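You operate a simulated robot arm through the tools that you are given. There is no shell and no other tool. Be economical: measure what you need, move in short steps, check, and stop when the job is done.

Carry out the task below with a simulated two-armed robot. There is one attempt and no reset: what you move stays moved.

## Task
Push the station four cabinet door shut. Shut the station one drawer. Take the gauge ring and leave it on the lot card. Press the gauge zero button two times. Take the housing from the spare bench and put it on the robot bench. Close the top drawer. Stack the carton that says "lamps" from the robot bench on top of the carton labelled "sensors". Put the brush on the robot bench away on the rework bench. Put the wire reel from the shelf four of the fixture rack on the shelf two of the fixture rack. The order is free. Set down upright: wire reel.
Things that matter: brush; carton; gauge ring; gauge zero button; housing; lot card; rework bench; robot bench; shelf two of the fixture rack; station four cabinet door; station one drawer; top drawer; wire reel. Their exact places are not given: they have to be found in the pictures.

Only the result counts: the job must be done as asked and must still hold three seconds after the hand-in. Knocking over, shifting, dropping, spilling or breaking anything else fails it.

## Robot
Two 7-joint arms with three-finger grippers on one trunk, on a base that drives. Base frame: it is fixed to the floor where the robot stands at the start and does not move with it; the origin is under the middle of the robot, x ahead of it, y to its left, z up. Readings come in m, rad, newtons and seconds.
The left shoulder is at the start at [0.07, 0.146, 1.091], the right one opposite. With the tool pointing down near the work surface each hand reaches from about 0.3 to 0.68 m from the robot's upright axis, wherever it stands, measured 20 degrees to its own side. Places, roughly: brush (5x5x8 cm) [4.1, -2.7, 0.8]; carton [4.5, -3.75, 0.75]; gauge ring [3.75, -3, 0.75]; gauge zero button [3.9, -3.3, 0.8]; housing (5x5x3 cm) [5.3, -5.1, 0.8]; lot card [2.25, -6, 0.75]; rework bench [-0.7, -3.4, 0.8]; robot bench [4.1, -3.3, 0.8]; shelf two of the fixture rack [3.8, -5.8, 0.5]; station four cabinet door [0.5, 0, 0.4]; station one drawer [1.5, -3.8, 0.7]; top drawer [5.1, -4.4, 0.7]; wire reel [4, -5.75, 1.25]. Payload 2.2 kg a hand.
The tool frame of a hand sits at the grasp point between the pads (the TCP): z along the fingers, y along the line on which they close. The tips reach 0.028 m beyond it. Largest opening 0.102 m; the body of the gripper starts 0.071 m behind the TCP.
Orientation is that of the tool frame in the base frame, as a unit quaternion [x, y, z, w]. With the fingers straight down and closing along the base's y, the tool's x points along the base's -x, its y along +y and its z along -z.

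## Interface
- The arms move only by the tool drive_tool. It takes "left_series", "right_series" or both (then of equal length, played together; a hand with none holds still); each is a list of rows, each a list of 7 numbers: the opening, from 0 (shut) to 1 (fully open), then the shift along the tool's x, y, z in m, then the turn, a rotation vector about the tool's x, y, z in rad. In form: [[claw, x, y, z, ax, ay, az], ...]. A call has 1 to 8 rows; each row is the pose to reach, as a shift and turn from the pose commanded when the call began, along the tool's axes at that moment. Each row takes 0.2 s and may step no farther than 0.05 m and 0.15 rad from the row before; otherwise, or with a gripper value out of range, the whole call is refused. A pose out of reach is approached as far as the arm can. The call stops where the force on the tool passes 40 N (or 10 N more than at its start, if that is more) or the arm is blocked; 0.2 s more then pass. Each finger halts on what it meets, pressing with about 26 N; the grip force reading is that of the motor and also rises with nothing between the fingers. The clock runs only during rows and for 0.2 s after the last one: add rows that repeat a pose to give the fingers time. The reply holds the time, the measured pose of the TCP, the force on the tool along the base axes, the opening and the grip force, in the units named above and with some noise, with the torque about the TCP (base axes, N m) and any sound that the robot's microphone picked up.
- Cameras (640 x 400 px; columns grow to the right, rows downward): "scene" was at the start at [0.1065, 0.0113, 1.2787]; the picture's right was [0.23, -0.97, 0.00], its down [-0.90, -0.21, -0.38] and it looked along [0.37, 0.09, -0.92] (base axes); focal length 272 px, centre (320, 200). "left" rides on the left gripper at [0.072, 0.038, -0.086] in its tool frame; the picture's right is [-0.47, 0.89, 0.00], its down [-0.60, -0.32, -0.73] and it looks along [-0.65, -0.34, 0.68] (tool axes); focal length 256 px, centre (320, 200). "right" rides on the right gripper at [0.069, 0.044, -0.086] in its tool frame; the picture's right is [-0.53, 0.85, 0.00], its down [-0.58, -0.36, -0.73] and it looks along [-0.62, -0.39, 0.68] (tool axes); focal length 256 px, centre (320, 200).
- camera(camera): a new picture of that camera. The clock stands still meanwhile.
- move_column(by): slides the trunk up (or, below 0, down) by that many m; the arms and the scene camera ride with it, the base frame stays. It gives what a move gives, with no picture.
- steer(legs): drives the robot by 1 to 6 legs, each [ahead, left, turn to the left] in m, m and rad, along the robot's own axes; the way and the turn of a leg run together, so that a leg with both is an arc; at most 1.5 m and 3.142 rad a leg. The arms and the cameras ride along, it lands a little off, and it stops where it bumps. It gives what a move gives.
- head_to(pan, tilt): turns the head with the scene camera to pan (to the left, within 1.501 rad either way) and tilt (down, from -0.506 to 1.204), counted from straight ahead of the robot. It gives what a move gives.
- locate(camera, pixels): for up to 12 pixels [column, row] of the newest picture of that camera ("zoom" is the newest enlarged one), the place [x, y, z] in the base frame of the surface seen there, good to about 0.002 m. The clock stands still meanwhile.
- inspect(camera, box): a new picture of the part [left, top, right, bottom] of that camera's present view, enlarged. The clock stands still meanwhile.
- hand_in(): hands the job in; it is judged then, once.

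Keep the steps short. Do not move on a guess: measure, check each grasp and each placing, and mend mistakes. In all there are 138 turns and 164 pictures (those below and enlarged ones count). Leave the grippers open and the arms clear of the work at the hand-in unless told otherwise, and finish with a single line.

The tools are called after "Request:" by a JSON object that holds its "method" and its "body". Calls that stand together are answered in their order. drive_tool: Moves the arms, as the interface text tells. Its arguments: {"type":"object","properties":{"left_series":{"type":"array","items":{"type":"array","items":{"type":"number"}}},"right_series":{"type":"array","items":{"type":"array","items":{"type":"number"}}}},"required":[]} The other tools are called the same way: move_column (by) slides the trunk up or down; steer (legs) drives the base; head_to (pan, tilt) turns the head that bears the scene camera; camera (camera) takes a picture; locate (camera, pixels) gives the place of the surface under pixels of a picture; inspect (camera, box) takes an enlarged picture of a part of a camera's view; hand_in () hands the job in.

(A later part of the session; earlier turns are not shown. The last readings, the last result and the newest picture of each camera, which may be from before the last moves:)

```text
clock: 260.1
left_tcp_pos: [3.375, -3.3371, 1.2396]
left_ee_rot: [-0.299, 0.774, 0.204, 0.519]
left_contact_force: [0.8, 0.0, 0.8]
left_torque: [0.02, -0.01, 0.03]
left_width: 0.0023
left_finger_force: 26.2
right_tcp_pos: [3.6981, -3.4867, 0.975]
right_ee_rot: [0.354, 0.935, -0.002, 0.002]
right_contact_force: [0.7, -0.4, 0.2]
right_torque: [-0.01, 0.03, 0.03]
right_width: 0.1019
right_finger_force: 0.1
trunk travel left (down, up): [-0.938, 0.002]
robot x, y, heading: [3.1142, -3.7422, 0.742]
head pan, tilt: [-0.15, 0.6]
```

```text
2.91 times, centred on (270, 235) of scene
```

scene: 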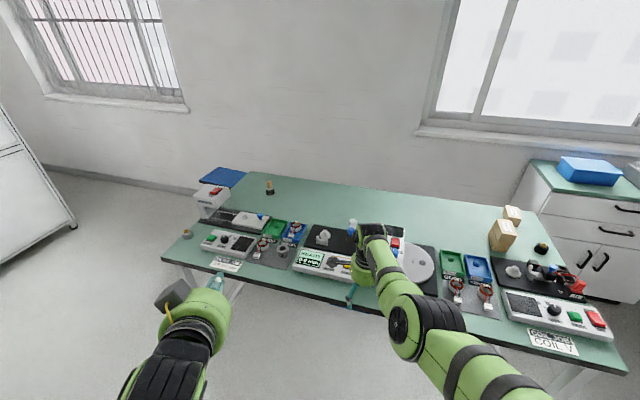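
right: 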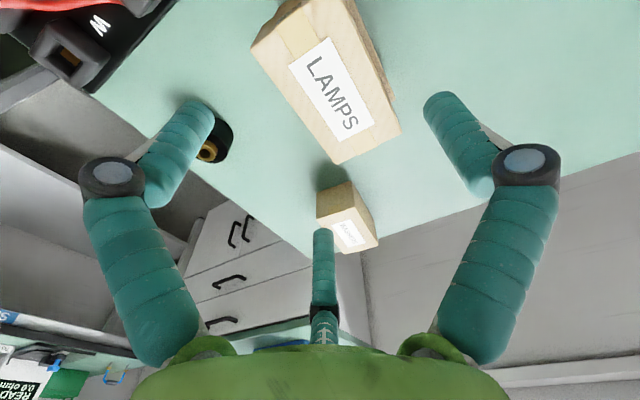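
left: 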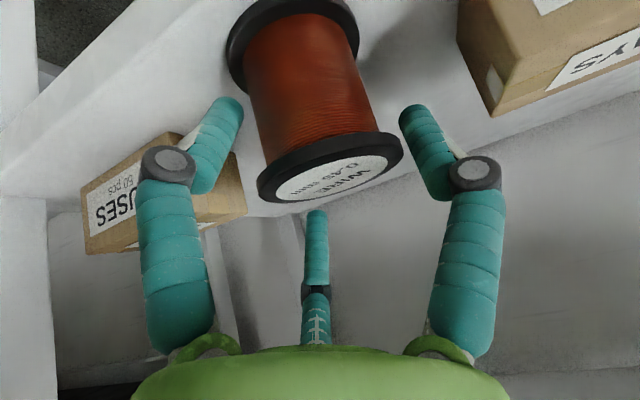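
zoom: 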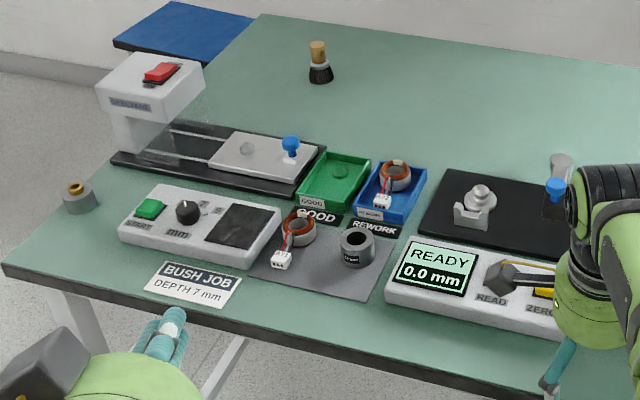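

Request:
{"method": "locate", "body": {"camera": "zoom", "pixels": [[357, 235], [357, 262], [78, 190], [545, 290], [318, 60], [322, 78], [540, 310], [490, 272], [300, 225], [340, 285], [200, 350], [30, 270]]}}

Request:
{"method": "inspect", "body": {"camera": "scene", "box": [240, 225, 320, 275]}}

```text
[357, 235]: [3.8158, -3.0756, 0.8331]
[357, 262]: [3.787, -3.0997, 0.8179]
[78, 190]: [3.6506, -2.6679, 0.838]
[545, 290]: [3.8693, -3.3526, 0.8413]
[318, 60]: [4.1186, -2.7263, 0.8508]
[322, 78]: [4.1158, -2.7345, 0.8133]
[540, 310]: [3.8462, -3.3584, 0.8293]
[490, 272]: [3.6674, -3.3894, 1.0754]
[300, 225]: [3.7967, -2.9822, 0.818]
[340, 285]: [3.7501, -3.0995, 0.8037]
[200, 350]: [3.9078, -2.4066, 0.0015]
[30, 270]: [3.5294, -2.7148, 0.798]
```

```text
8.00 times, centred on (280, 250) of scene
```

zoom: 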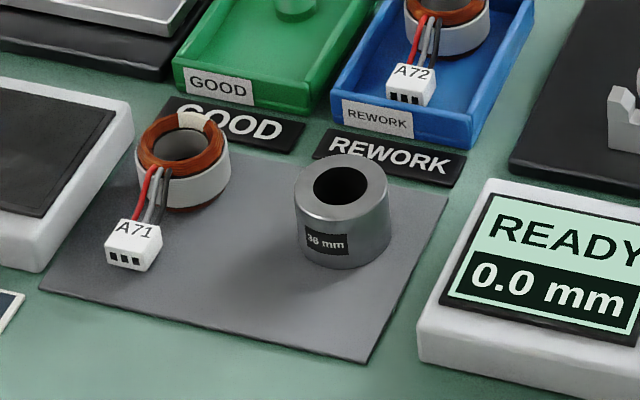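

The gauge ring is the grey "36 mm" ring at (3.80,−3.085); yellow ZERO button at (3.869,−3.353,0.841). Moving in front of the gauge.

Request:
{"method": "steer", "body": {"legs": [[0, 0, -0.42], [0, 0.337, 0], [0.2, 0, 0]]}}

Request:
{"method": "drive_tool", "body": {"right_series": [[0.7, 0, 0, 0, 0, 0, 0], [0.4, 0, 0, 0, 0, 0, 0], [0.1, 0, 0, 0, 0, 0, 0], [0, 0, 0, 0, 0, 0, 0], [0, 0, 0, 0, 0, 0, 0]]}}

Request:
{"method": "camera", "body": {"camera": "scene"}}

Request:
{"method": "camera", "body": {"camera": "right"}}

```text
clock: 264.7
left_tcp_pos: [3.6025, -3.1166, 1.2415]
left_ee_rot: [-0.123, 0.821, 0.086, 0.551]
left_contact_force: [0.0, -0.2, -0.3]
left_torque: [0.01, 0.03, 0.0]
left_width: 0.002
left_finger_force: 25.6
right_tcp_pos: [3.8321, -3.3896, 0.9768]
right_ee_rot: [0.549, 0.836, 0.0, 0.002]
right_contact_force: [-0.5, -0.2, -0.1]
right_torque: [0.03, -0.04, 0.02]
right_width: 0.1019
right_finger_force: 0.0
trunk travel left (down, up): [-0.938, 0.002]
robot x, y, heading: [3.198, -3.3727, 0.307]
head pan, tilt: [-0.15, 0.6]
```

```text
clock: 265.9
left_tcp_pos: [3.6056, -3.1162, 1.2396]
left_ee_rot: [-0.122, 0.822, 0.084, 0.55]
left_contact_force: [-0.4, 0.2, -0.4]
left_torque: [0.03, -0.01, 0.01]
left_width: 0.0024
left_finger_force: 25.8
right_tcp_pos: [3.8354, -3.388, 0.975]
right_ee_rot: [0.548, 0.836, -0.002, 0.001]
right_contact_force: [-0.2, 0.0, -0.4]
right_torque: [0.03, 0.02, -0.04]
right_width: 0.0021
right_finger_force: 25.7
trunk travel left (down, up): [-0.938, 0.002]
robot x, y, heading: [3.1951, -3.3734, 0.306]
head pan, tilt: [-0.15, 0.6]
```

```text
58 pictures are left
```

scene: 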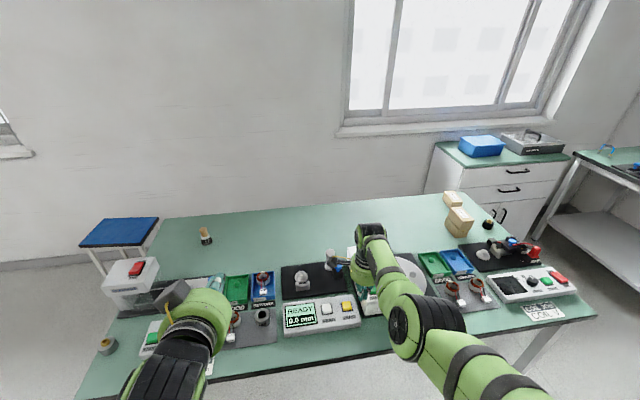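

```text
57 pictures are left
```

right: 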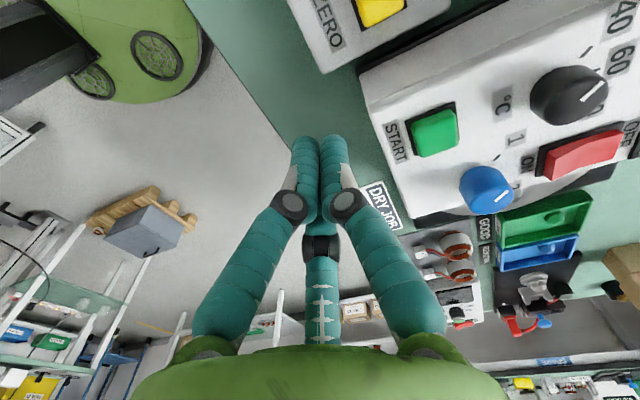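

Request:
{"method": "locate", "body": {"camera": "scene", "pixels": [[347, 306], [344, 304], [350, 309], [348, 318], [328, 312], [300, 310]]}}

Request:
{"method": "locate", "body": {"camera": "right", "pixels": [[378, 10], [435, 130], [370, 110], [330, 30], [570, 95], [490, 190], [362, 22], [398, 5]]}}

```text
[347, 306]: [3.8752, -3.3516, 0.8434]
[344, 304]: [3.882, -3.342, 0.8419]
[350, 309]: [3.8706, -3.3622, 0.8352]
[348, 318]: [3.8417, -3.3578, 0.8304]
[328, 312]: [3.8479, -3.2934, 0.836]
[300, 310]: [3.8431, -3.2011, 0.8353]
```

```text
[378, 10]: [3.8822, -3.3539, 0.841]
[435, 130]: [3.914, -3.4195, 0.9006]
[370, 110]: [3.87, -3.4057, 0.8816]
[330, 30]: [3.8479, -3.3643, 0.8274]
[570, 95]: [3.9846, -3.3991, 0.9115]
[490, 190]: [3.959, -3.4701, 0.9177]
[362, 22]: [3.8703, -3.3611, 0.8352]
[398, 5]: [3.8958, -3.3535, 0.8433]
```

Button centre (3.880,−3.352), top z 0.843. Shift the base by (0.053, 0.021) to bring the closed fingers over it.

Request:
{"method": "steer", "body": {"legs": [[0.053, 0.021, 0]]}}

Request:
{"method": "move_column", "body": {"by": -0.07}}

Request:
{"method": "camera", "body": {"camera": "right"}}

```text
clock: 266.9
left_tcp_pos: [3.6444, -3.0845, 1.2423]
left_ee_rot: [-0.122, 0.82, 0.087, 0.552]
left_contact_force: [-0.6, -1.0, 0.7]
left_torque: [0.02, 0.04, 0.0]
left_width: 0.0022
left_finger_force: 26.4
right_tcp_pos: [3.8735, -3.3558, 0.979]
right_ee_rot: [0.548, 0.836, 0.001, 0.003]
right_contact_force: [-0.7, 0.2, 0.9]
right_torque: [0.06, -0.09, 0.02]
right_width: 0.0021
right_finger_force: 25.6
trunk travel left (down, up): [-0.938, 0.002]
robot x, y, heading: [3.2381, -3.3363, 0.305]
head pan, tilt: [-0.15, 0.6]
```

```text
clock: 267.9
left_tcp_pos: [3.6485, -3.0813, 1.1687]
left_ee_rot: [-0.123, 0.821, 0.086, 0.55]
left_contact_force: [-0.4, -0.2, -0.3]
left_torque: [-0.01, -0.02, 0.02]
left_width: 0.0023
left_finger_force: 25.8
right_tcp_pos: [3.8799, -3.3533, 0.9059]
right_ee_rot: [0.549, 0.836, -0.001, 0.0]
right_contact_force: [0.4, -0.6, 0.7]
right_torque: [0.01, 0.0, -0.04]
right_width: 0.0021
right_finger_force: 26.0
trunk travel left (down, up): [-0.868, 0.072]
robot x, y, heading: [3.2436, -3.335, 0.309]
head pan, tilt: [-0.15, 0.6]
```

```text
56 pictures are left
```

right: 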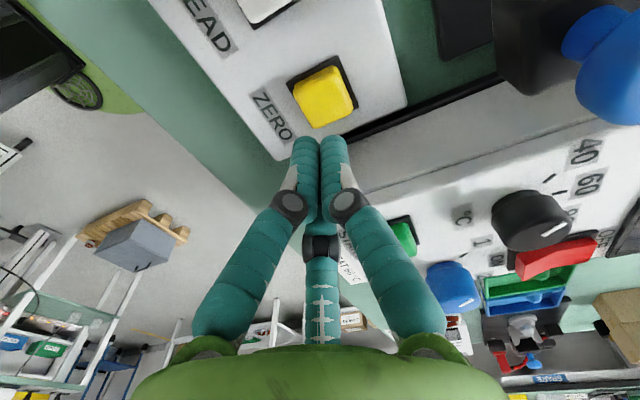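

Request:
{"method": "locate", "body": {"camera": "right", "pixels": [[325, 97], [296, 90], [335, 68], [355, 105], [318, 125]]}}

```text
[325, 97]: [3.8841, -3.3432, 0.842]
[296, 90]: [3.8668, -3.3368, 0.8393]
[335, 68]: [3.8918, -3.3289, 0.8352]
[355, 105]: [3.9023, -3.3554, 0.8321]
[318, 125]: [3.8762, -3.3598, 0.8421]
```

Request:
{"method": "drive_tool", "body": {"right_series": [[0, 0.0057, 0.0069, 0.01, 0, 0, 0], [0, 0.0057, 0.0069, 0.03, 0, 0, 0], [0, 0.0057, 0.0069, 0.036, 0, 0, 0], [0, 0.0057, 0.0069, 0.039, 0, 0, 0], [0, 0.0057, 0.0069, 0.042, 0, 0, 0]]}}

Request:
{"method": "camera", "body": {"camera": "right"}}

```text
clock: 269.1
left_tcp_pos: [3.6491, -3.0807, 1.1684]
left_ee_rot: [-0.124, 0.821, 0.085, 0.55]
left_contact_force: [-0.9, 0.0, -0.2]
left_torque: [-0.04, -0.03, 0.03]
left_width: 0.0021
left_finger_force: 26.1
right_tcp_pos: [3.8716, -3.3496, 0.875]
right_ee_rot: [0.549, 0.836, -0.001, 0.001]
right_contact_force: [-0.5, -0.5, 0.3]
right_torque: [0.01, 0.01, 0.01]
right_width: 0.002
right_finger_force: 26.3
right hand out of reach, approached as far as the arm can: row 1, 2, 3, 4, 5
trunk travel left (down, up): [-0.868, 0.072]
robot x, y, heading: [3.2417, -3.3365, 0.309]
head pan, tilt: [-0.15, 0.6]
```

```text
55 pictures are left
```

right: 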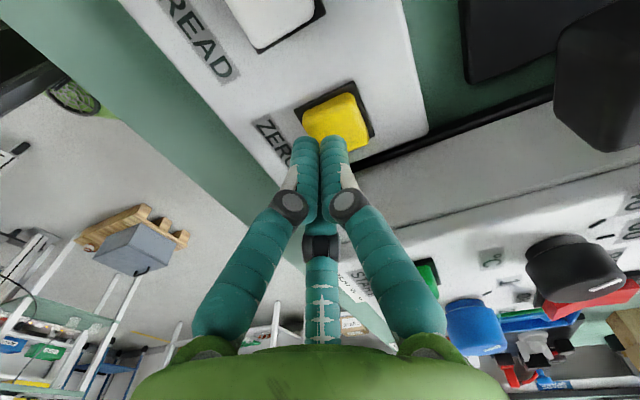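

Request:
{"method": "move_column", "body": {"by": 0.015}}

Request:
{"method": "steer", "body": {"legs": [[0.014, 0, 0]]}}

Request:
{"method": "camera", "body": {"camera": "right"}}

```text
clock: 269.8
left_tcp_pos: [3.6495, -3.0801, 1.1844]
left_ee_rot: [-0.123, 0.821, 0.086, 0.551]
left_contact_force: [0.7, 0.0, 0.6]
left_torque: [0.01, 0.0, 0.0]
left_width: 0.002
left_finger_force: 25.7
right_tcp_pos: [3.8724, -3.3503, 0.8906]
right_ee_rot: [0.549, 0.836, -0.002, 0.001]
right_contact_force: [0.1, -0.3, -0.8]
right_torque: [0.0, 0.01, -0.01]
right_width: 0.002
right_finger_force: 26.0
trunk travel left (down, up): [-0.883, 0.057]
robot x, y, heading: [3.2382, -3.3383, 0.308]
head pan, tilt: [-0.15, 0.6]
```

```text
clock: 270.5
left_tcp_pos: [3.6604, -3.0766, 1.1849]
left_ee_rot: [-0.123, 0.82, 0.085, 0.552]
left_contact_force: [-0.6, -0.5, -0.3]
left_torque: [0.01, -0.04, 0.02]
left_width: 0.002
left_finger_force: 25.6
right_tcp_pos: [3.8832, -3.3452, 0.8933]
right_ee_rot: [0.548, 0.836, 0.0, 0.002]
right_contact_force: [-0.6, -0.8, 0.3]
right_torque: [-0.01, -0.04, -0.01]
right_width: 0.002
right_finger_force: 25.9
trunk travel left (down, up): [-0.883, 0.057]
robot x, y, heading: [3.2522, -3.3343, 0.305]
head pan, tilt: [-0.15, 0.6]
```

```text
54 pictures are left
```

right: 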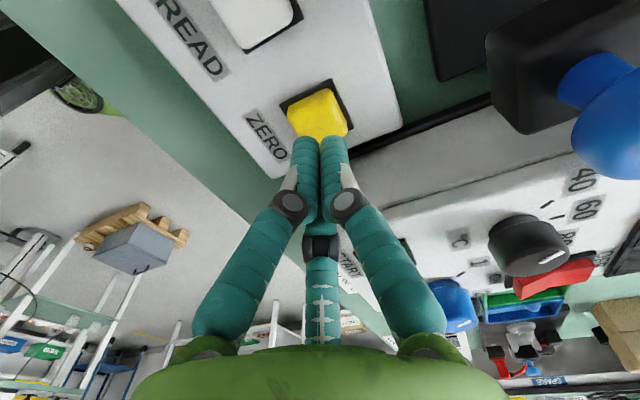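

Aligned. Lower onto the button carefully.

Request:
{"method": "move_column", "body": {"by": -0.02}}

Request:
{"method": "move_column", "body": {"by": -0.005}}

Request:
{"method": "inspect", "body": {"camera": "scene", "box": [270, 270, 430, 370]}}

```text
clock: 271.2
left_tcp_pos: [3.663, -3.0756, 1.1641]
left_ee_rot: [-0.125, 0.821, 0.087, 0.55]
left_contact_force: [-1.1, -0.1, 0.1]
left_torque: [-0.01, 0.01, 0.02]
left_width: 0.0022
left_finger_force: 26.1
right_tcp_pos: [3.887, -3.3452, 0.871]
right_ee_rot: [0.549, 0.836, -0.003, 0.0]
right_contact_force: [-0.1, -0.3, -0.6]
right_torque: [0.0, -0.01, 0.0]
right_width: 0.0019
right_finger_force: 26.3
trunk travel left (down, up): [-0.863, 0.077]
robot x, y, heading: [3.2529, -3.3323, 0.307]
head pan, tilt: [-0.15, 0.6]
```

```text
clock: 271.7
left_tcp_pos: [3.6637, -3.0758, 1.1601]
left_ee_rot: [-0.123, 0.821, 0.085, 0.55]
left_contact_force: [1.0, -0.5, 1.0]
left_torque: [0.02, -0.02, 0.01]
left_width: 0.0023
left_finger_force: 25.8
right_tcp_pos: [3.8858, -3.345, 0.8657]
right_ee_rot: [0.548, 0.836, -0.001, 0.001]
right_contact_force: [0.6, 0.0, 0.7]
right_torque: [-0.01, 0.02, -0.01]
right_width: 0.0061
right_finger_force: 31.8
trunk travel left (down, up): [-0.858, 0.082]
robot x, y, heading: [3.2544, -3.3327, 0.307]
head pan, tilt: [-0.15, 0.6]
```

```text
4.00 times, centred on (350, 320) of scene
```

zoom: 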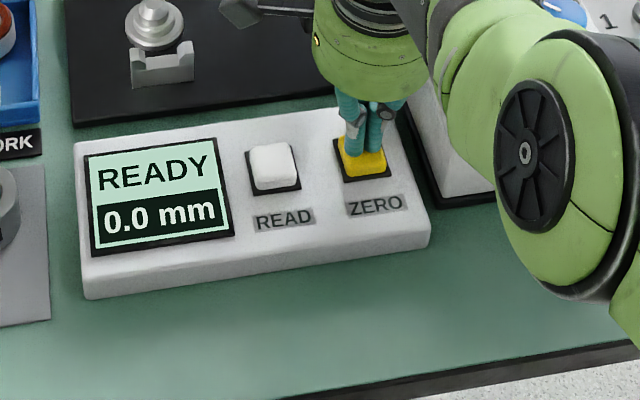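

Contact starts. Press further in 3 mm steps.

Request:
{"method": "move_column", "body": {"by": -0.004}}

Request:
{"method": "move_column", "body": {"by": -0.003}}

```text
clock: 272.3
left_tcp_pos: [3.6614, -3.0767, 1.1557]
left_ee_rot: [-0.123, 0.821, 0.085, 0.55]
left_contact_force: [-0.3, 0.2, -0.7]
left_torque: [0.0, -0.02, 0.01]
left_width: 0.0022
left_finger_force: 25.8
right_tcp_pos: [3.8861, -3.3439, 0.8623]
right_ee_rot: [0.548, 0.836, 0.0, 0.0]
right_contact_force: [-0.3, 0.3, 3.1]
right_torque: [0.02, 0.03, 0.0]
right_width: 0.0057
right_finger_force: 31.5
trunk travel left (down, up): [-0.854, 0.086]
robot x, y, heading: [3.2529, -3.335, 0.3]
head pan, tilt: [-0.15, 0.6]
heard: click
```

```text
clock: 272.8
left_tcp_pos: [3.6615, -3.0765, 1.1526]
left_ee_rot: [-0.123, 0.822, 0.085, 0.55]
left_contact_force: [0.2, -1.3, 0.5]
left_torque: [0.0, -0.03, -0.01]
left_width: 0.0021
left_finger_force: 25.7
right_tcp_pos: [3.8861, -3.3449, 0.861]
right_ee_rot: [0.548, 0.836, 0.0, 0.002]
right_contact_force: [0.0, -0.4, 10.0]
right_torque: [0.02, 0.01, 0.0]
right_width: 0.0057
right_finger_force: 31.9
trunk travel left (down, up): [-0.851, 0.089]
robot x, y, heading: [3.2573, -3.3361, 0.303]
head pan, tilt: [-0.15, 0.6]
```

One click heard. Raise 1.5 cm, then press once more.

Request:
{"method": "move_column", "body": {"by": 0.018}}

Request:
{"method": "move_column", "body": {"by": -0.018}}

Request:
{"method": "move_column", "body": {"by": 0.05}}

Request:
{"method": "inspect", "body": {"camera": "scene", "box": [200, 250, 430, 370]}}

```text
clock: 273.4
left_tcp_pos: [3.6634, -3.0757, 1.1698]
left_ee_rot: [-0.124, 0.821, 0.086, 0.551]
left_contact_force: [0.0, 0.7, 0.9]
left_torque: [0.01, 0.0, -0.04]
left_width: 0.0019
left_finger_force: 25.8
right_tcp_pos: [3.8845, -3.3454, 0.8753]
right_ee_rot: [0.548, 0.836, -0.002, 0.0]
right_contact_force: [0.2, -0.6, 0.4]
right_torque: [-0.05, -0.02, -0.06]
right_width: 0.0023
right_finger_force: 31.8
trunk travel left (down, up): [-0.869, 0.071]
robot x, y, heading: [3.2523, -3.3327, 0.298]
head pan, tilt: [-0.15, 0.6]
```

```text
clock: 274.1
left_tcp_pos: [3.6617, -3.0774, 1.1518]
left_ee_rot: [-0.124, 0.821, 0.086, 0.55]
left_contact_force: [-0.8, -0.1, 0.3]
left_torque: [0.0, 0.0, 0.04]
left_width: 0.002
left_finger_force: 25.8
right_tcp_pos: [3.8855, -3.3439, 0.8598]
right_ee_rot: [0.548, 0.836, 0.0, 0.002]
right_contact_force: [-1.7, -1.0, 10.3]
right_torque: [-0.02, 0.08, 0.01]
right_width: 0.006
right_finger_force: 31.7
trunk travel left (down, up): [-0.851, 0.089]
robot x, y, heading: [3.2517, -3.3336, 0.311]
head pan, tilt: [-0.15, 0.6]
heard: click
```

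```text
clock: 275.0
left_tcp_pos: [3.6639, -3.0757, 1.202]
left_ee_rot: [-0.123, 0.822, 0.086, 0.55]
left_contact_force: [0.5, 0.4, 0.1]
left_torque: [-0.05, -0.04, 0.0]
left_width: 0.0022
left_finger_force: 25.9
right_tcp_pos: [3.8863, -3.345, 0.9086]
right_ee_rot: [0.548, 0.836, -0.002, 0.001]
right_contact_force: [-0.6, -0.9, 0.2]
right_torque: [0.01, 0.01, 0.03]
right_width: 0.0022
right_finger_force: 31.0
trunk travel left (down, up): [-0.901, 0.039]
robot x, y, heading: [3.2576, -3.3342, 0.309]
head pan, tilt: [-0.15, 0.6]
```

```text
2.78 times, centred on (315, 310) of scene
```

zoom: 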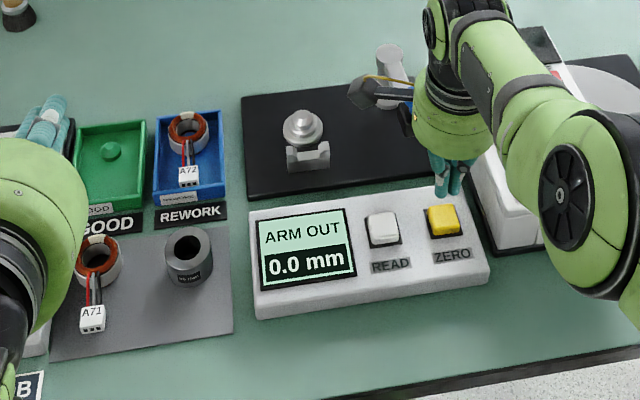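

Two clicks done. Now the gauge ring: measure it, then shift left above it.

Request:
{"method": "locate", "body": {"camera": "zoom", "pixels": [[188, 229], [168, 245], [211, 243], [190, 265], [190, 284], [200, 310], [97, 240], [255, 280]]}}

Request:
{"method": "move_column", "body": {"by": 0.035}}

Request:
{"method": "steer", "body": {"legs": [[0.0, 0.271, 0]]}}

Request:
{"method": "drive_tool", "body": {"right_series": [[0.3, 0, 0, 0, 0, 0, 0], [0.6, 0, 0, 0, 0, 0, 0], [0.75, 0, 0, 0, 0, 0, 0], [0.75, 0, 0, 0, 0, 0, 0]]}}

Request:
{"method": "camera", "body": {"camera": "right"}}

```text
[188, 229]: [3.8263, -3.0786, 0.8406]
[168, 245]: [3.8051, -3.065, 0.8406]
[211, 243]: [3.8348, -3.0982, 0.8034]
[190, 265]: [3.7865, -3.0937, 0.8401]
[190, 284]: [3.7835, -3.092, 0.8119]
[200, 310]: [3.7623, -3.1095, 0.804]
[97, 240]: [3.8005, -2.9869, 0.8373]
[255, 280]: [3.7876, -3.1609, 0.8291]
```

```text
clock: 275.8
left_tcp_pos: [3.6634, -3.0761, 1.2369]
left_ee_rot: [-0.123, 0.821, 0.085, 0.55]
left_contact_force: [-0.2, -0.3, -0.6]
left_torque: [-0.01, 0.0, -0.02]
left_width: 0.0022
left_finger_force: 26.1
right_tcp_pos: [3.8855, -3.3449, 0.9435]
right_ee_rot: [0.548, 0.836, -0.002, 0.001]
right_contact_force: [-0.1, -0.1, -0.5]
right_torque: [-0.01, 0.01, -0.05]
right_width: 0.002
right_finger_force: 31.0
trunk travel left (down, up): [-0.936, 0.004]
robot x, y, heading: [3.2531, -3.33, 0.307]
head pan, tilt: [-0.15, 0.6]
```

```text
clock: 277.7
left_tcp_pos: [3.5819, -2.8149, 1.2369]
left_ee_rot: [-0.122, 0.821, 0.086, 0.55]
left_contact_force: [-0.3, 0.1, -0.2]
left_torque: [0.02, 0.01, -0.01]
left_width: 0.0022
left_finger_force: 26.2
right_tcp_pos: [3.8036, -3.0844, 0.9438]
right_ee_rot: [0.55, 0.835, -0.002, 0.0]
right_contact_force: [-0.4, -0.6, 0.2]
right_torque: [0.04, -0.03, -0.02]
right_width: 0.0021
right_finger_force: 31.5
trunk travel left (down, up): [-0.936, 0.004]
robot x, y, heading: [3.1689, -3.0706, 0.304]
head pan, tilt: [-0.15, 0.6]
```

```text
clock: 278.7
left_tcp_pos: [3.5812, -2.8146, 1.2373]
left_ee_rot: [-0.122, 0.822, 0.085, 0.55]
left_contact_force: [0.4, -0.5, 0.1]
left_torque: [0.01, -0.04, 0.01]
left_width: 0.0021
left_finger_force: 25.9
right_tcp_pos: [3.8025, -3.0828, 0.9437]
right_ee_rot: [0.549, 0.836, -0.002, 0.001]
right_contact_force: [-0.1, 0.2, -0.4]
right_torque: [0.03, 0.02, 0.01]
right_width: 0.0764
right_finger_force: 0.0
trunk travel left (down, up): [-0.936, 0.004]
robot x, y, heading: [3.1686, -3.0705, 0.301]
head pan, tilt: [-0.15, 0.6]
```

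```text
51 pictures are left
```

right: 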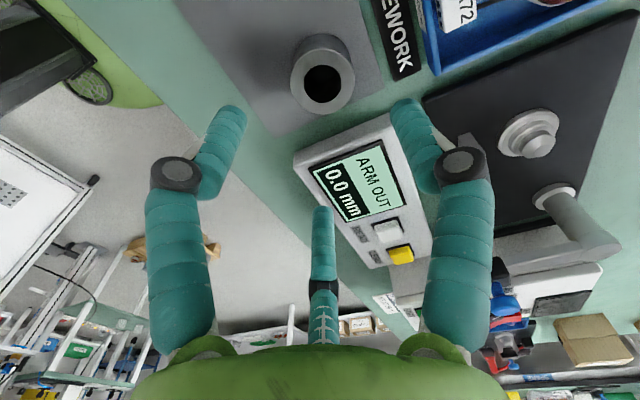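

Request:
{"method": "locate", "body": {"camera": "right", "pixels": [[293, 80], [351, 85], [322, 108], [325, 55], [300, 60], [345, 105]]}}

```text
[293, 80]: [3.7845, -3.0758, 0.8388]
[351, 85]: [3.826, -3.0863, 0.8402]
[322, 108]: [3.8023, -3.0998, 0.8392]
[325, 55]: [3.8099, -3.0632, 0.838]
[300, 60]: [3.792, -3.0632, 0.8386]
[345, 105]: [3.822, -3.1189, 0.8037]
```

Ring centre (3.805,−3.082); the hand is within 3 mm. Lower 8 cm and check.

Request:
{"method": "move_column", "body": {"by": -0.08}}

Request:
{"method": "camera", "body": {"camera": "right"}}

```text
clock: 279.9
left_tcp_pos: [3.5807, -2.8139, 1.1577]
left_ee_rot: [-0.122, 0.822, 0.084, 0.551]
left_contact_force: [1.1, 0.3, -1.0]
left_torque: [0.01, -0.01, 0.02]
left_width: 0.0021
left_finger_force: 26.7
right_tcp_pos: [3.8048, -3.0837, 0.8649]
right_ee_rot: [0.549, 0.836, -0.001, 0.001]
right_contact_force: [0.5, 0.1, -0.3]
right_torque: [0.01, 0.03, 0.0]
right_width: 0.0764
right_finger_force: 0.0
trunk travel left (down, up): [-0.856, 0.084]
robot x, y, heading: [3.1695, -3.0702, 0.307]
head pan, tilt: [-0.15, 0.6]
```

```text
50 pictures are left
```

right: 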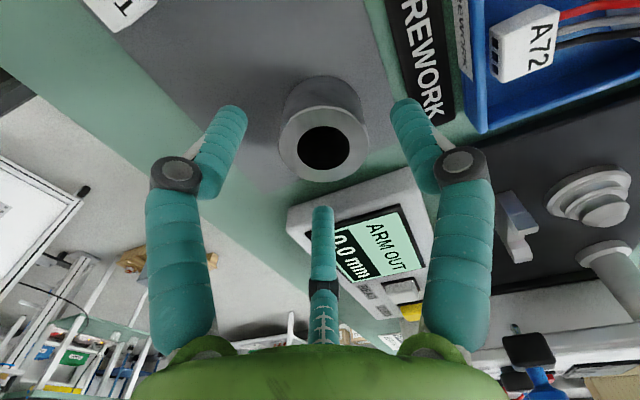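

Request:
{"method": "move_column", "body": {"by": -0.028}}

Request:
{"method": "drive_tool", "body": {"right_series": [[0.6, 0, 0, 0, 0, 0, 0], [0.45, 0, 0, 0, 0, 0, 0], [0.3, 0, 0, 0, 0, 0, 0], [0.2, 0, 0, 0, 0, 0, 0], [0.15, 0, 0, 0, 0, 0, 0], [0.15, 0, 0, 0, 0, 0, 0]]}}

```text
clock: 280.6
left_tcp_pos: [3.5806, -2.8144, 1.1291]
left_ee_rot: [-0.123, 0.821, 0.086, 0.551]
left_contact_force: [-0.1, 0.6, -0.8]
left_torque: [0.03, 0.03, 0.03]
left_width: 0.0021
left_finger_force: 26.1
right_tcp_pos: [3.8036, -3.0842, 0.8356]
right_ee_rot: [0.549, 0.836, -0.001, 0.001]
right_contact_force: [-0.1, -0.7, -0.3]
right_torque: [0.02, -0.02, 0.0]
right_width: 0.0765
right_finger_force: 0.1
trunk travel left (down, up): [-0.828, 0.112]
robot x, y, heading: [3.1718, -3.07, 0.305]
head pan, tilt: [-0.15, 0.6]
```

```text
clock: 282.0
left_tcp_pos: [3.5831, -2.814, 1.1284]
left_ee_rot: [-0.124, 0.822, 0.086, 0.55]
left_contact_force: [-0.1, -0.2, -0.1]
left_torque: [-0.05, 0.01, -0.02]
left_width: 0.0021
left_finger_force: 26.3
right_tcp_pos: [3.8041, -3.0827, 0.8368]
right_ee_rot: [0.549, 0.836, -0.002, 0.002]
right_contact_force: [5.3, 1.7, 3.9]
right_torque: [0.08, -0.27, 0.0]
right_width: 0.0471
right_finger_force: 26.0
trunk travel left (down, up): [-0.828, 0.112]
robot x, y, heading: [3.1702, -3.0701, 0.307]
head pan, tilt: [-0.15, 0.6]
```

Gripped (4.7 cm). Lifting.

Request:
{"method": "move_column", "body": {"by": 0.11}}

Request:
{"method": "camera", "body": {"camera": "right"}}

```text
clock: 283.5
left_tcp_pos: [3.582, -2.8138, 1.2397]
left_ee_rot: [-0.122, 0.822, 0.085, 0.55]
left_contact_force: [-0.2, 0.7, 0.2]
left_torque: [-0.02, 0.05, -0.01]
left_width: 0.0021
left_finger_force: 26.0
right_tcp_pos: [3.8032, -3.0839, 0.9465]
right_ee_rot: [0.549, 0.836, -0.003, 0.0]
right_contact_force: [-0.5, 0.1, -3.1]
right_torque: [0.0, 0.0, 0.0]
right_width: 0.0467
right_finger_force: 25.8
trunk travel left (down, up): [-0.938, 0.002]
robot x, y, heading: [3.1712, -3.07, 0.303]
head pan, tilt: [-0.15, 0.6]
```

```text
49 pictures are left
```

right: 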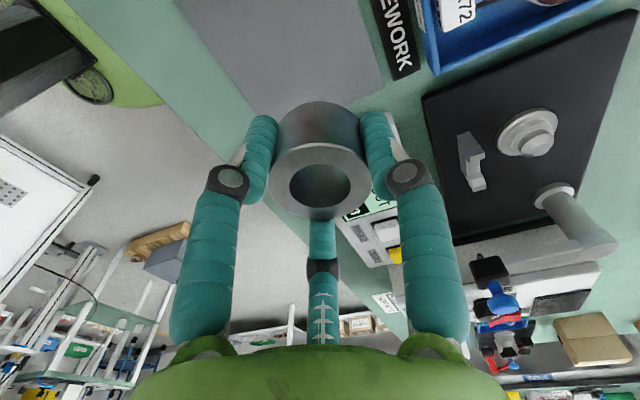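

Ring held. Next the brush from the bench's north end; looking left for space.

Request:
{"method": "steer", "body": {"legs": [[-0.25, 0, 0]]}}

Request:
{"method": "head_to", "body": {"pan": 0.7, "tilt": 0.5}}

Request:
{"method": "camera", "body": {"camera": "scene"}}

Request:
{"method": "locate", "body": {"camera": "scene", "pixels": [[320, 390], [320, 300], [400, 300], [250, 330], [200, 250], [320, 230], [500, 300], [560, 330]]}}

```text
clock: 285.3
left_tcp_pos: [3.3521, -2.8883, 1.238]
left_ee_rot: [-0.12, 0.823, 0.083, 0.549]
left_contact_force: [0.0, -0.3, 0.2]
left_torque: [0.0, 0.03, -0.01]
left_width: 0.0022
left_finger_force: 26.1
right_tcp_pos: [3.5722, -3.1596, 0.945]
right_ee_rot: [0.552, 0.834, -0.003, 0.0]
right_contact_force: [1.7, 0.3, -4.1]
right_torque: [-0.05, 0.01, 0.01]
right_width: 0.0468
right_finger_force: 26.1
trunk travel left (down, up): [-0.938, 0.002]
robot x, y, heading: [2.9369, -3.1399, 0.301]
head pan, tilt: [-0.15, 0.6]
```

```text
clock: 286.4
left_tcp_pos: [3.3511, -2.8891, 1.2381]
left_ee_rot: [-0.119, 0.823, 0.083, 0.549]
left_contact_force: [0.2, -0.4, 0.1]
left_torque: [-0.01, -0.03, -0.03]
left_width: 0.002
left_finger_force: 25.9
right_tcp_pos: [3.5698, -3.1598, 0.9442]
right_ee_rot: [0.552, 0.834, -0.003, 0.001]
right_contact_force: [-0.3, 0.4, -3.8]
right_torque: [0.06, 0.0, -0.04]
right_width: 0.0465
right_finger_force: 26.1
trunk travel left (down, up): [-0.938, 0.002]
robot x, y, heading: [2.9343, -3.1397, 0.301]
head pan, tilt: [0.7, 0.499]
```

```text
48 pictures are left
```

scene: 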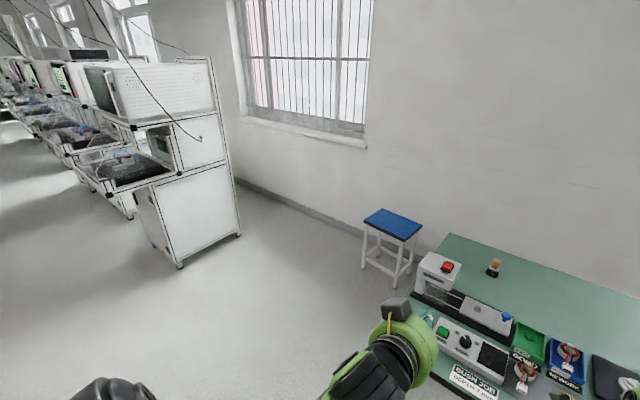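

```text
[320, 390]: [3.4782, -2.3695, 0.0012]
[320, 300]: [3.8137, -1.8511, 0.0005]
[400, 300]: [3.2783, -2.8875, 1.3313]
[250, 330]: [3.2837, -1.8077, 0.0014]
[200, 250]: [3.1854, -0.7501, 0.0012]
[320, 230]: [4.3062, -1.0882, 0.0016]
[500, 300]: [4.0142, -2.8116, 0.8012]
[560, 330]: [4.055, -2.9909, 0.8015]
```

Request:
{"method": "locate", "body": {"camera": "scene", "pixels": [[395, 284], [363, 268], [412, 268], [396, 240], [366, 222], [492, 272], [494, 263], [445, 237], [414, 300]]}}

Request:
{"method": "drive_tool", "body": {"left_series": [[0, 0.037, 0, -0.014, 0, 0.15, 0], [0, 0.074, 0, -0.028, 0, 0.3, 0], [0, 0.11, 0, -0.042, 0, 0.45, 0], [0.2, 0.148, 0, -0.056, 0, 0.6, 0], [0.4, 0.185, 0, -0.07, 0, 0.75, 0], [0.6, 0.22, 0, -0.084, 0, 0.9, 0], [0.8, 0.24, 0, -0.09, 0, 1.05, 0], [0.8, 0.24, 0, -0.09, 0, 1.19, 0]]}}

```text
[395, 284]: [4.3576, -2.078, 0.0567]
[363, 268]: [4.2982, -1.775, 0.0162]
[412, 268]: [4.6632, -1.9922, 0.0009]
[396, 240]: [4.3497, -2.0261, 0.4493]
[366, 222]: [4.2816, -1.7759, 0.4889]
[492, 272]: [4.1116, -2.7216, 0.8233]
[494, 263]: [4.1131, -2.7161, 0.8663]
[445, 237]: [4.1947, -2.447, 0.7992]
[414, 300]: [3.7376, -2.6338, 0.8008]
```

```text
clock: 288.1
left_tcp_pos: [3.1582, -2.8769, 1.0296]
left_ee_rot: [-0.112, 0.987, 0.111, 0.041]
left_contact_force: [-0.7, 0.6, -0.5]
left_torque: [0.0, -0.01, 0.0]
left_width: 0.0816
left_finger_force: 0.0
left hand out of reach, approached as far as the arm can: row 1, 2, 3, 4, 5, 7, 8
right_tcp_pos: [3.5707, -3.1583, 0.9439]
right_ee_rot: [0.552, 0.834, -0.004, 0.0]
right_contact_force: [-0.7, 0.9, -2.4]
right_torque: [-0.02, 0.02, -0.01]
right_width: 0.0468
right_finger_force: 25.6
trunk travel left (down, up): [-0.938, 0.002]
robot x, y, heading: [2.9382, -3.143, 0.297]
head pan, tilt: [0.7, 0.499]
stopped in row 8 (left hand): the arm was blocked; the commanded pose is now the measured one
```

Raise the right hand (with ring) 10 cm for clearance, and drive around to the north side.

Request:
{"method": "drive_tool", "body": {"right_series": [[0.15, 0, 0, -0.03, 0, 0, 0], [0.15, 0, 0, -0.06, 0, 0, 0], [0.15, 0, 0, -0.09, 0, 0, 0], [0.15, 0, 0, -0.11, 0, 0, 0]], "left_series": [[0.8, -0.04, 0, 0.02, 0, 0, 0], [0.8, -0.08, 0, 0.04, 0, 0, 0], [0.8, -0.12, 0, 0.06, 0, 0, 0], [0.8, -0.16, 0, 0.08, 0, 0, 0]]}}

Request:
{"method": "steer", "body": {"legs": [[0, 0.95, 0], [1.05, 0, 0]]}}

```text
clock: 289.1
left_tcp_pos: [3.3214, -2.8271, 0.971]
left_ee_rot: [-0.111, 0.987, 0.109, 0.041]
left_contact_force: [0.2, 0.2, -0.2]
left_torque: [0.01, 0.0, 0.02]
left_width: 0.0818
left_finger_force: 0.1
right_tcp_pos: [3.5721, -3.158, 1.0565]
right_ee_rot: [0.551, 0.834, -0.002, 0.0]
right_contact_force: [0.1, -0.3, -3.8]
right_torque: [-0.02, 0.03, -0.01]
right_width: 0.0469
right_finger_force: 26.4
trunk travel left (down, up): [-0.938, 0.002]
robot x, y, heading: [2.9389, -3.1455, 0.293]
head pan, tilt: [0.7, 0.499]
```

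```text
clock: 299.1
left_tcp_pos: [4.0493, -1.5997, 0.9727]
left_ee_rot: [-0.12, 0.986, 0.111, 0.042]
left_contact_force: [-0.2, 1.2, 0.3]
left_torque: [0.0, -0.01, -0.02]
left_width: 0.0814
left_finger_force: 0.1
right_tcp_pos: [4.3071, -1.9279, 1.0583]
right_ee_rot: [0.545, 0.838, -0.002, 0.001]
right_contact_force: [-0.1, 0.5, -2.9]
right_torque: [-0.02, -0.01, -0.01]
right_width: 0.0468
right_finger_force: 26.1
trunk travel left (down, up): [-0.938, 0.002]
robot x, y, heading: [3.6714, -1.9226, 0.318]
head pan, tilt: [0.7, 0.499]
```

Turn to face the bench from the north, approach, straighten the left wrist.

Request:
{"method": "steer", "body": {"legs": [[0, 0, -1.568], [0.3, -0.022, 0]]}}

Request:
{"method": "drive_tool", "body": {"left_series": [[0.9, -0.02, 0, 0, 0.1, 0.06, -0.037], [0.9, -0.05, 0, 0, 0.206, 0.118, -0.075], [0.9, -0.05, 0, 0, 0.206, 0.118, -0.075]]}}

Request:
{"method": "camera", "body": {"camera": "left"}}

Request:
{"method": "locate", "body": {"camera": "left", "pixels": [[320, 100], [320, 150], [320, 50], [350, 100], [290, 100]]}}

```text
clock: 304.9
left_tcp_pos: [4.0665, -2.5902, 0.9718]
left_ee_rot: [0.613, 0.781, 0.049, 0.108]
left_contact_force: [-0.1, 0.2, -1.2]
left_torque: [-0.01, -0.01, 0.04]
left_width: 0.0817
left_finger_force: 0.0
right_tcp_pos: [3.7396, -2.8465, 1.0579]
right_ee_rot: [0.978, 0.207, -0.002, 0.0]
right_contact_force: [0.8, 0.3, -2.5]
right_torque: [-0.01, 0.01, -0.02]
right_width: 0.0466
right_finger_force: 25.7
trunk travel left (down, up): [-0.938, 0.002]
robot x, y, heading: [3.7422, -2.2164, -1.251]
head pan, tilt: [0.7, 0.499]
```

```text
clock: 305.7
left_tcp_pos: [4.0795, -2.6405, 0.9772]
left_ee_rot: [0.587, 0.81, 0.0, -0.002]
left_contact_force: [-0.4, 0.5, -0.6]
left_torque: [-0.02, -0.01, 0.01]
left_width: 0.0914
left_finger_force: 0.1
right_tcp_pos: [3.7405, -2.8474, 1.0567]
right_ee_rot: [0.978, 0.208, -0.003, -0.001]
right_contact_force: [-0.2, 0.3, -3.6]
right_torque: [0.0, 0.0, 0.01]
right_width: 0.0468
right_finger_force: 26.2
trunk travel left (down, up): [-0.938, 0.002]
robot x, y, heading: [3.7448, -2.218, -1.255]
head pan, tilt: [0.7, 0.499]
```

```text
47 pictures are left
```

left: 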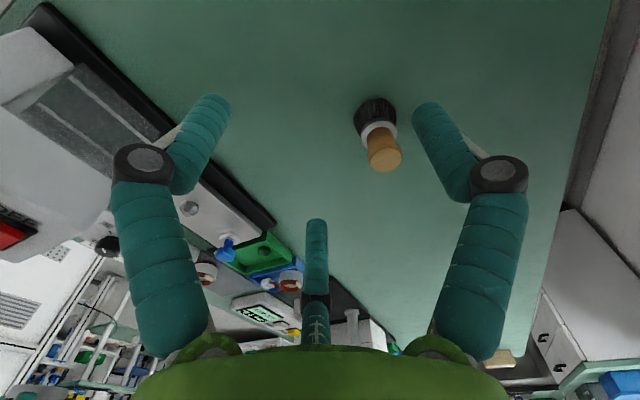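

```text
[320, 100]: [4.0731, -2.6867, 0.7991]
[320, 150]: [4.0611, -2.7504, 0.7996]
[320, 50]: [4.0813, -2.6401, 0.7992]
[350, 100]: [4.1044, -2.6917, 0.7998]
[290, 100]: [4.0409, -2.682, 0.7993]
```

Request:
{"method": "locate", "body": {"camera": "left", "pixels": [[385, 160], [384, 145], [378, 125], [374, 108]]}}

Request:
{"method": "drive_tool", "body": {"left_series": [[0.9, -0.03, 0.002, 0, 0, 0, 0], [0.9, -0.06, 0.005, 0, 0, 0, 0], [0.9, -0.088, 0.0075, 0, 0, 0, 0], [0.9, -0.088, 0.0075, 0, 0, 0, 0]]}}

Request:
{"method": "camera", "body": {"camera": "left"}}

```text
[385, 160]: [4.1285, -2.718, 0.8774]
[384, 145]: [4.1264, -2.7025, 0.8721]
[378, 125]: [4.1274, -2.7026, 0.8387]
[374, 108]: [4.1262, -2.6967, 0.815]
```

```text
clock: 306.7
left_tcp_pos: [4.1136, -2.7217, 0.9757]
left_ee_rot: [0.587, 0.81, 0.001, 0.0]
left_contact_force: [0.1, 0.6, 0.0]
left_torque: [0.0, -0.01, 0.06]
left_width: 0.0918
left_finger_force: 0.0
right_tcp_pos: [3.7401, -2.8486, 1.0569]
right_ee_rot: [0.978, 0.208, -0.003, -0.001]
right_contact_force: [0.2, 0.4, -3.6]
right_torque: [0.0, -0.01, 0.02]
right_width: 0.0467
right_finger_force: 25.8
trunk travel left (down, up): [-0.938, 0.002]
robot x, y, heading: [3.7453, -2.2141, -1.257]
head pan, tilt: [0.7, 0.499]
```

```text
46 pictures are left
```

left: 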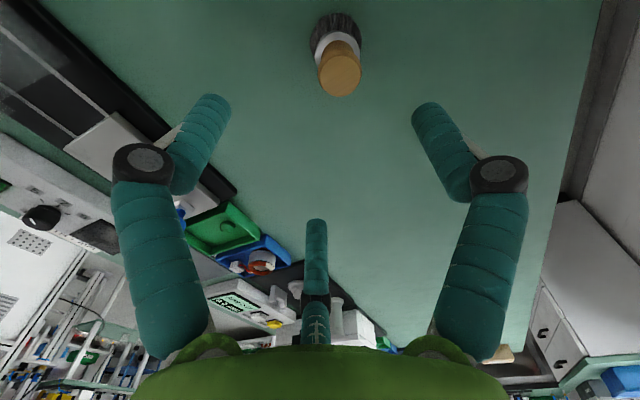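

Brush top at (4.1285,−2.718,0.878). Shift 1.5 cm left, lower 11 cm and close on the handle.

Request:
{"method": "drive_tool", "body": {"left_series": [[0.9, 0, 0.015, 0.01, 0, 0, 0], [0.9, 0, 0.015, 0.045, 0, 0, 0], [0.9, 0, 0.015, 0.08, 0, 0, 0], [0.9, 0, 0.015, 0.113, 0, 0, 0], [0.9, 0, 0.015, 0.113, 0, 0, 0]]}}

Request:
{"method": "camera", "body": {"camera": "left"}}

```text
clock: 307.9
left_tcp_pos: [4.1168, -2.6904, 0.8855]
left_ee_rot: [0.587, 0.809, 0.0, 0.0]
left_contact_force: [-0.5, -0.5, 0.2]
left_torque: [-0.03, -0.02, 0.01]
left_width: 0.0918
left_finger_force: 0.1
left hand out of reach, approached as far as the arm can: row 3, 4, 5
right_tcp_pos: [3.7389, -2.8488, 1.0556]
right_ee_rot: [0.978, 0.207, -0.001, -0.001]
right_contact_force: [-0.2, 0.2, -2.6]
right_torque: [-0.01, 0.05, 0.0]
right_width: 0.0467
right_finger_force: 25.5
trunk travel left (down, up): [-0.938, 0.002]
robot x, y, heading: [3.7428, -2.2109, -1.256]
head pan, tilt: [0.7, 0.499]
```

```text
45 pictures are left
```

left: 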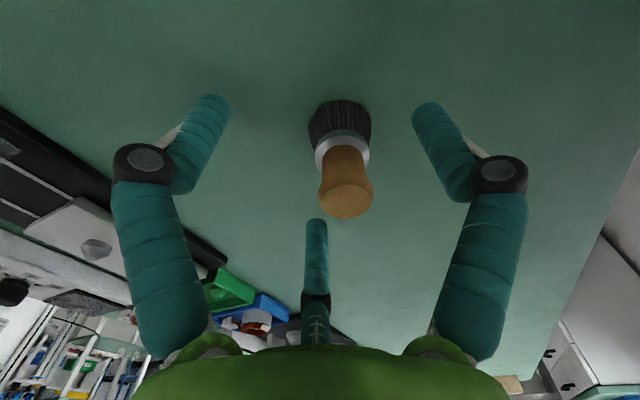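

Brush is within the fingers; base ahead 2.8 cm to centre, trunk down 2.3 cm, then close.

Request:
{"method": "steer", "body": {"legs": [[0.028, 0.003, 0]]}}

Request:
{"method": "move_column", "body": {"by": -0.025}}

Request:
{"method": "drive_tool", "body": {"left_series": [[0.7, 0, 0, 0, 0, 0, 0], [0.5, 0, 0, 0, 0, 0, 0], [0.3, 0, 0, 0, 0, 0, 0], [0.1, 0, 0, 0, 0, 0, 0], [0.05, 0, 0, 0, 0, 0, 0], [0.05, 0, 0, 0, 0, 0, 0]]}}

Request:
{"method": "camera", "body": {"camera": "left"}}

```text
clock: 308.8
left_tcp_pos: [4.1268, -2.7095, 0.8893]
left_ee_rot: [0.587, 0.809, -0.001, 0.001]
left_contact_force: [-0.2, 0.5, 0.9]
left_torque: [-0.04, -0.03, -0.03]
left_width: 0.0918
left_finger_force: 0.0
right_tcp_pos: [3.7482, -2.8664, 1.0595]
right_ee_rot: [0.978, 0.207, -0.002, 0.002]
right_contact_force: [-0.5, 0.7, -3.4]
right_torque: [-0.11, -0.04, 0.0]
right_width: 0.0467
right_finger_force: 25.9
trunk travel left (down, up): [-0.938, 0.002]
robot x, y, heading: [3.7538, -2.2413, -1.256]
head pan, tilt: [0.7, 0.499]
```

```text
clock: 309.5
left_tcp_pos: [4.1284, -2.7134, 0.8615]
left_ee_rot: [0.587, 0.81, 0.001, -0.001]
left_contact_force: [0.1, -0.4, 1.0]
left_torque: [-0.03, -0.01, 0.0]
left_width: 0.0918
left_finger_force: 0.1
right_tcp_pos: [3.7496, -2.8707, 1.0328]
right_ee_rot: [0.978, 0.206, -0.002, -0.001]
right_contact_force: [0.0, -0.4, -2.0]
right_torque: [-0.03, -0.03, -0.01]
right_width: 0.0468
right_finger_force: 25.6
trunk travel left (down, up): [-0.913, 0.027]
robot x, y, heading: [3.7555, -2.2401, -1.257]
head pan, tilt: [0.7, 0.499]
```

```text
clock: 310.9
left_tcp_pos: [4.1283, -2.7146, 0.8603]
left_ee_rot: [0.587, 0.81, 0.0, 0.0]
left_contact_force: [-0.6, 0.0, 3.4]
left_torque: [0.0, 0.02, 0.0]
left_width: 0.0352
left_finger_force: 26.0
right_tcp_pos: [3.7502, -2.8714, 1.032]
right_ee_rot: [0.978, 0.207, -0.002, -0.001]
right_contact_force: [-0.2, 0.2, -2.4]
right_torque: [0.0, 0.03, 0.0]
right_width: 0.0467
right_finger_force: 26.0
trunk travel left (down, up): [-0.913, 0.027]
robot x, y, heading: [3.7582, -2.2379, -1.255]
head pan, tilt: [0.7, 0.499]
```

```text
44 pictures are left
```

left: 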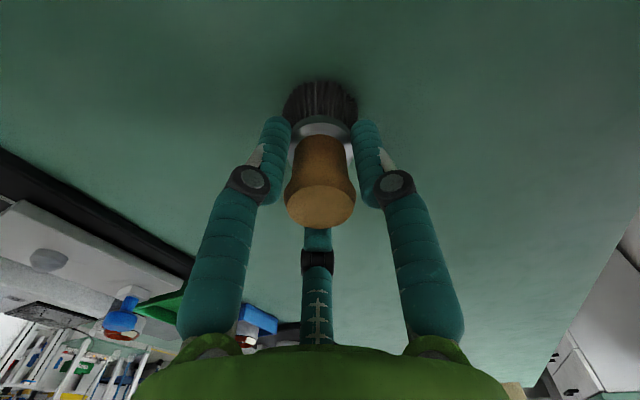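

Brush gripped. Lift it 11 cm, then drive: back, west, south along the corridor, then west to the goods bench.

Request:
{"method": "drive_tool", "body": {"left_series": [[0.05, 0, 0, -0.03, 0, 0, 0], [0.05, 0, 0, -0.06, 0, 0, 0], [0.05, 0, 0, -0.09, 0, 0, 0], [0.05, 0, 0, -0.11, 0, 0, 0]]}}

Request:
{"method": "steer", "body": {"legs": [[-0.35, 0, 0], [0, -0.9, 0], [1.4, 0, 0], [1.39, 0, 0], [0, -1.49, 0]]}}

Request:
{"method": "head_to", "body": {"pan": -0.2, "tilt": 0.7}}

Request:
{"method": "camera", "body": {"camera": "scene"}}

Request:
{"method": "camera", "body": {"camera": "left"}}

```text
clock: 311.9
left_tcp_pos: [4.1397, -2.7573, 0.9569]
left_ee_rot: [0.587, 0.81, 0.002, -0.002]
left_contact_force: [-0.1, 0.2, -0.3]
left_torque: [0.0, 0.0, 0.0]
left_width: 0.0352
left_finger_force: 26.1
left hand out of reach, approached as far as the arm can: row 1, 2, 3, 4
right_tcp_pos: [3.7502, -2.8729, 1.0319]
right_ee_rot: [0.978, 0.207, -0.003, -0.001]
right_contact_force: [0.4, -0.7, -3.4]
right_torque: [-0.01, 0.0, 0.01]
right_width: 0.0464
right_finger_force: 25.9
trunk travel left (down, up): [-0.913, 0.027]
robot x, y, heading: [3.7542, -2.2387, -1.257]
head pan, tilt: [0.7, 0.499]
```

```text
clock: 338.8
left_tcp_pos: [2.6463, -5.8516, 0.9573]
left_ee_rot: [0.571, 0.821, 0.001, -0.003]
left_contact_force: [-0.3, -0.4, -1.0]
left_torque: [0.0, 0.0, 0.0]
left_width: 0.0347
left_finger_force: 26.0
right_tcp_pos: [2.2615, -5.981, 1.0306]
right_ee_rot: [0.974, 0.227, -0.004, -0.001]
right_contact_force: [0.4, -0.7, -3.7]
right_torque: [-0.01, -0.03, 0.02]
right_width: 0.047
right_finger_force: 26.0
trunk travel left (down, up): [-0.913, 0.027]
robot x, y, heading: [2.2417, -5.3465, -1.218]
head pan, tilt: [0.7, 0.499]
```

```text
clock: 340.0
left_tcp_pos: [2.6453, -5.8514, 0.9574]
left_ee_rot: [0.572, 0.821, 0.002, -0.002]
left_contact_force: [-0.5, -0.5, 0.0]
left_torque: [-0.02, -0.02, -0.01]
left_width: 0.0349
left_finger_force: 26.2
right_tcp_pos: [2.261, -5.9814, 1.033]
right_ee_rot: [0.974, 0.227, -0.002, -0.001]
right_contact_force: [-0.7, -0.3, -3.1]
right_torque: [0.0, -0.03, -0.02]
right_width: 0.0464
right_finger_force: 25.7
trunk travel left (down, up): [-0.913, 0.027]
robot x, y, heading: [2.2431, -5.3511, -1.214]
head pan, tilt: [-0.201, 0.7]
```

```text
43 pictures are left
```

scene: 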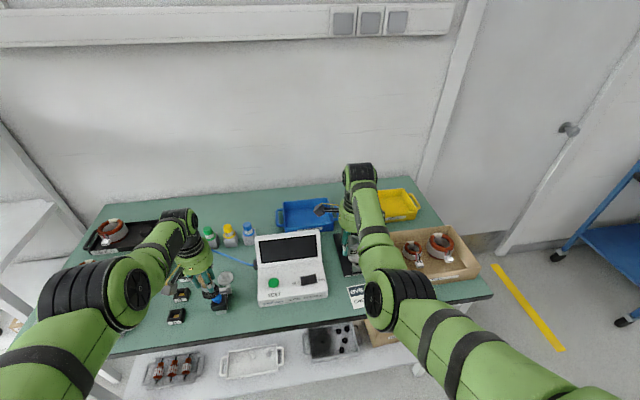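

```text
42 pictures are left
```

left: 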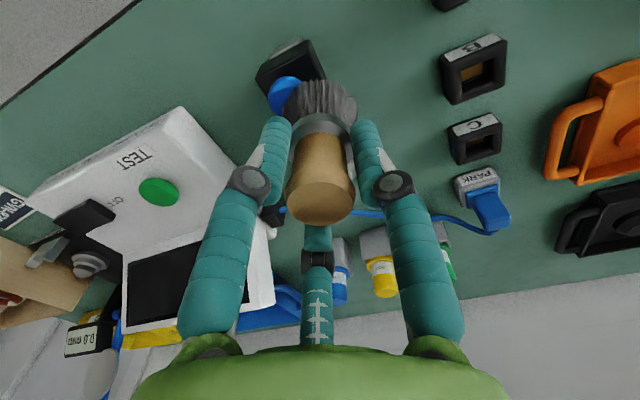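

Request:
{"method": "camera", "body": {"camera": "right"}}

Request:
{"method": "inspect", "body": {"camera": "scene", "box": [240, 200, 500, 350]}}

Request:
{"method": "locate", "body": {"camera": "zoom", "pixels": [[290, 235], [265, 225], [310, 245], [280, 255], [150, 235]]}}

```text
41 pictures are left
```

right: 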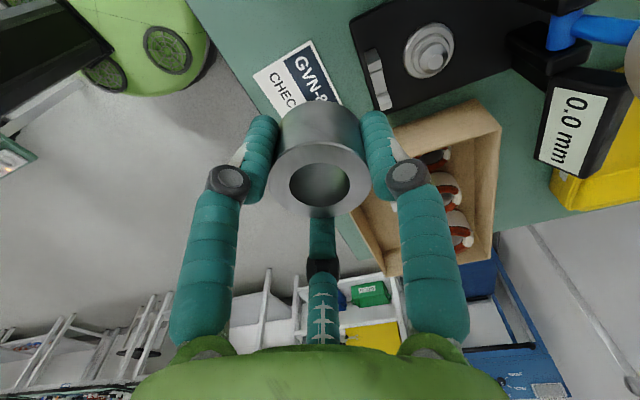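

```text
2.46 times, centred on (370, 275) of scene
```

zoom: 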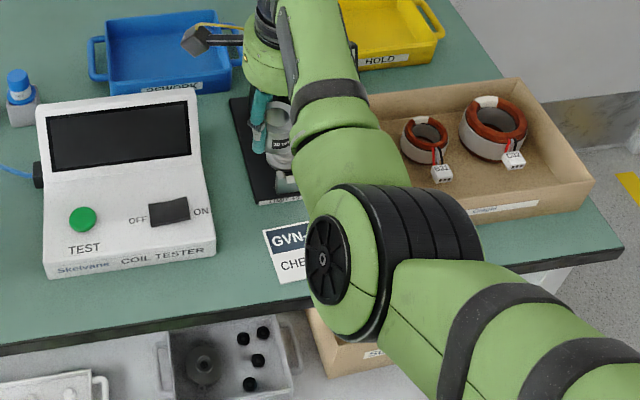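

```text
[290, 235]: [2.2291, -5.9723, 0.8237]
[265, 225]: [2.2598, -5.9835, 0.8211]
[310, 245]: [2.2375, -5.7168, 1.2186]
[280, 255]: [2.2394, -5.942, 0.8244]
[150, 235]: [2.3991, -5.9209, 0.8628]
```

Request:
{"method": "locate", "body": {"camera": "right", "pixels": [[257, 74], [311, 44], [338, 99], [272, 108], [290, 70], [375, 60], [385, 105], [385, 180]]}}

```text
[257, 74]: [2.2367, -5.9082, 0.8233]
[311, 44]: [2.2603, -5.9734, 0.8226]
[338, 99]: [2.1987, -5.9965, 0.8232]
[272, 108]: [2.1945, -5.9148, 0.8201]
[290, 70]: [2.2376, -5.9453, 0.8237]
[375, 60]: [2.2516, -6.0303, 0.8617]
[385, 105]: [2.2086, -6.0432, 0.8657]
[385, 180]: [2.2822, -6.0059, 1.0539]
```

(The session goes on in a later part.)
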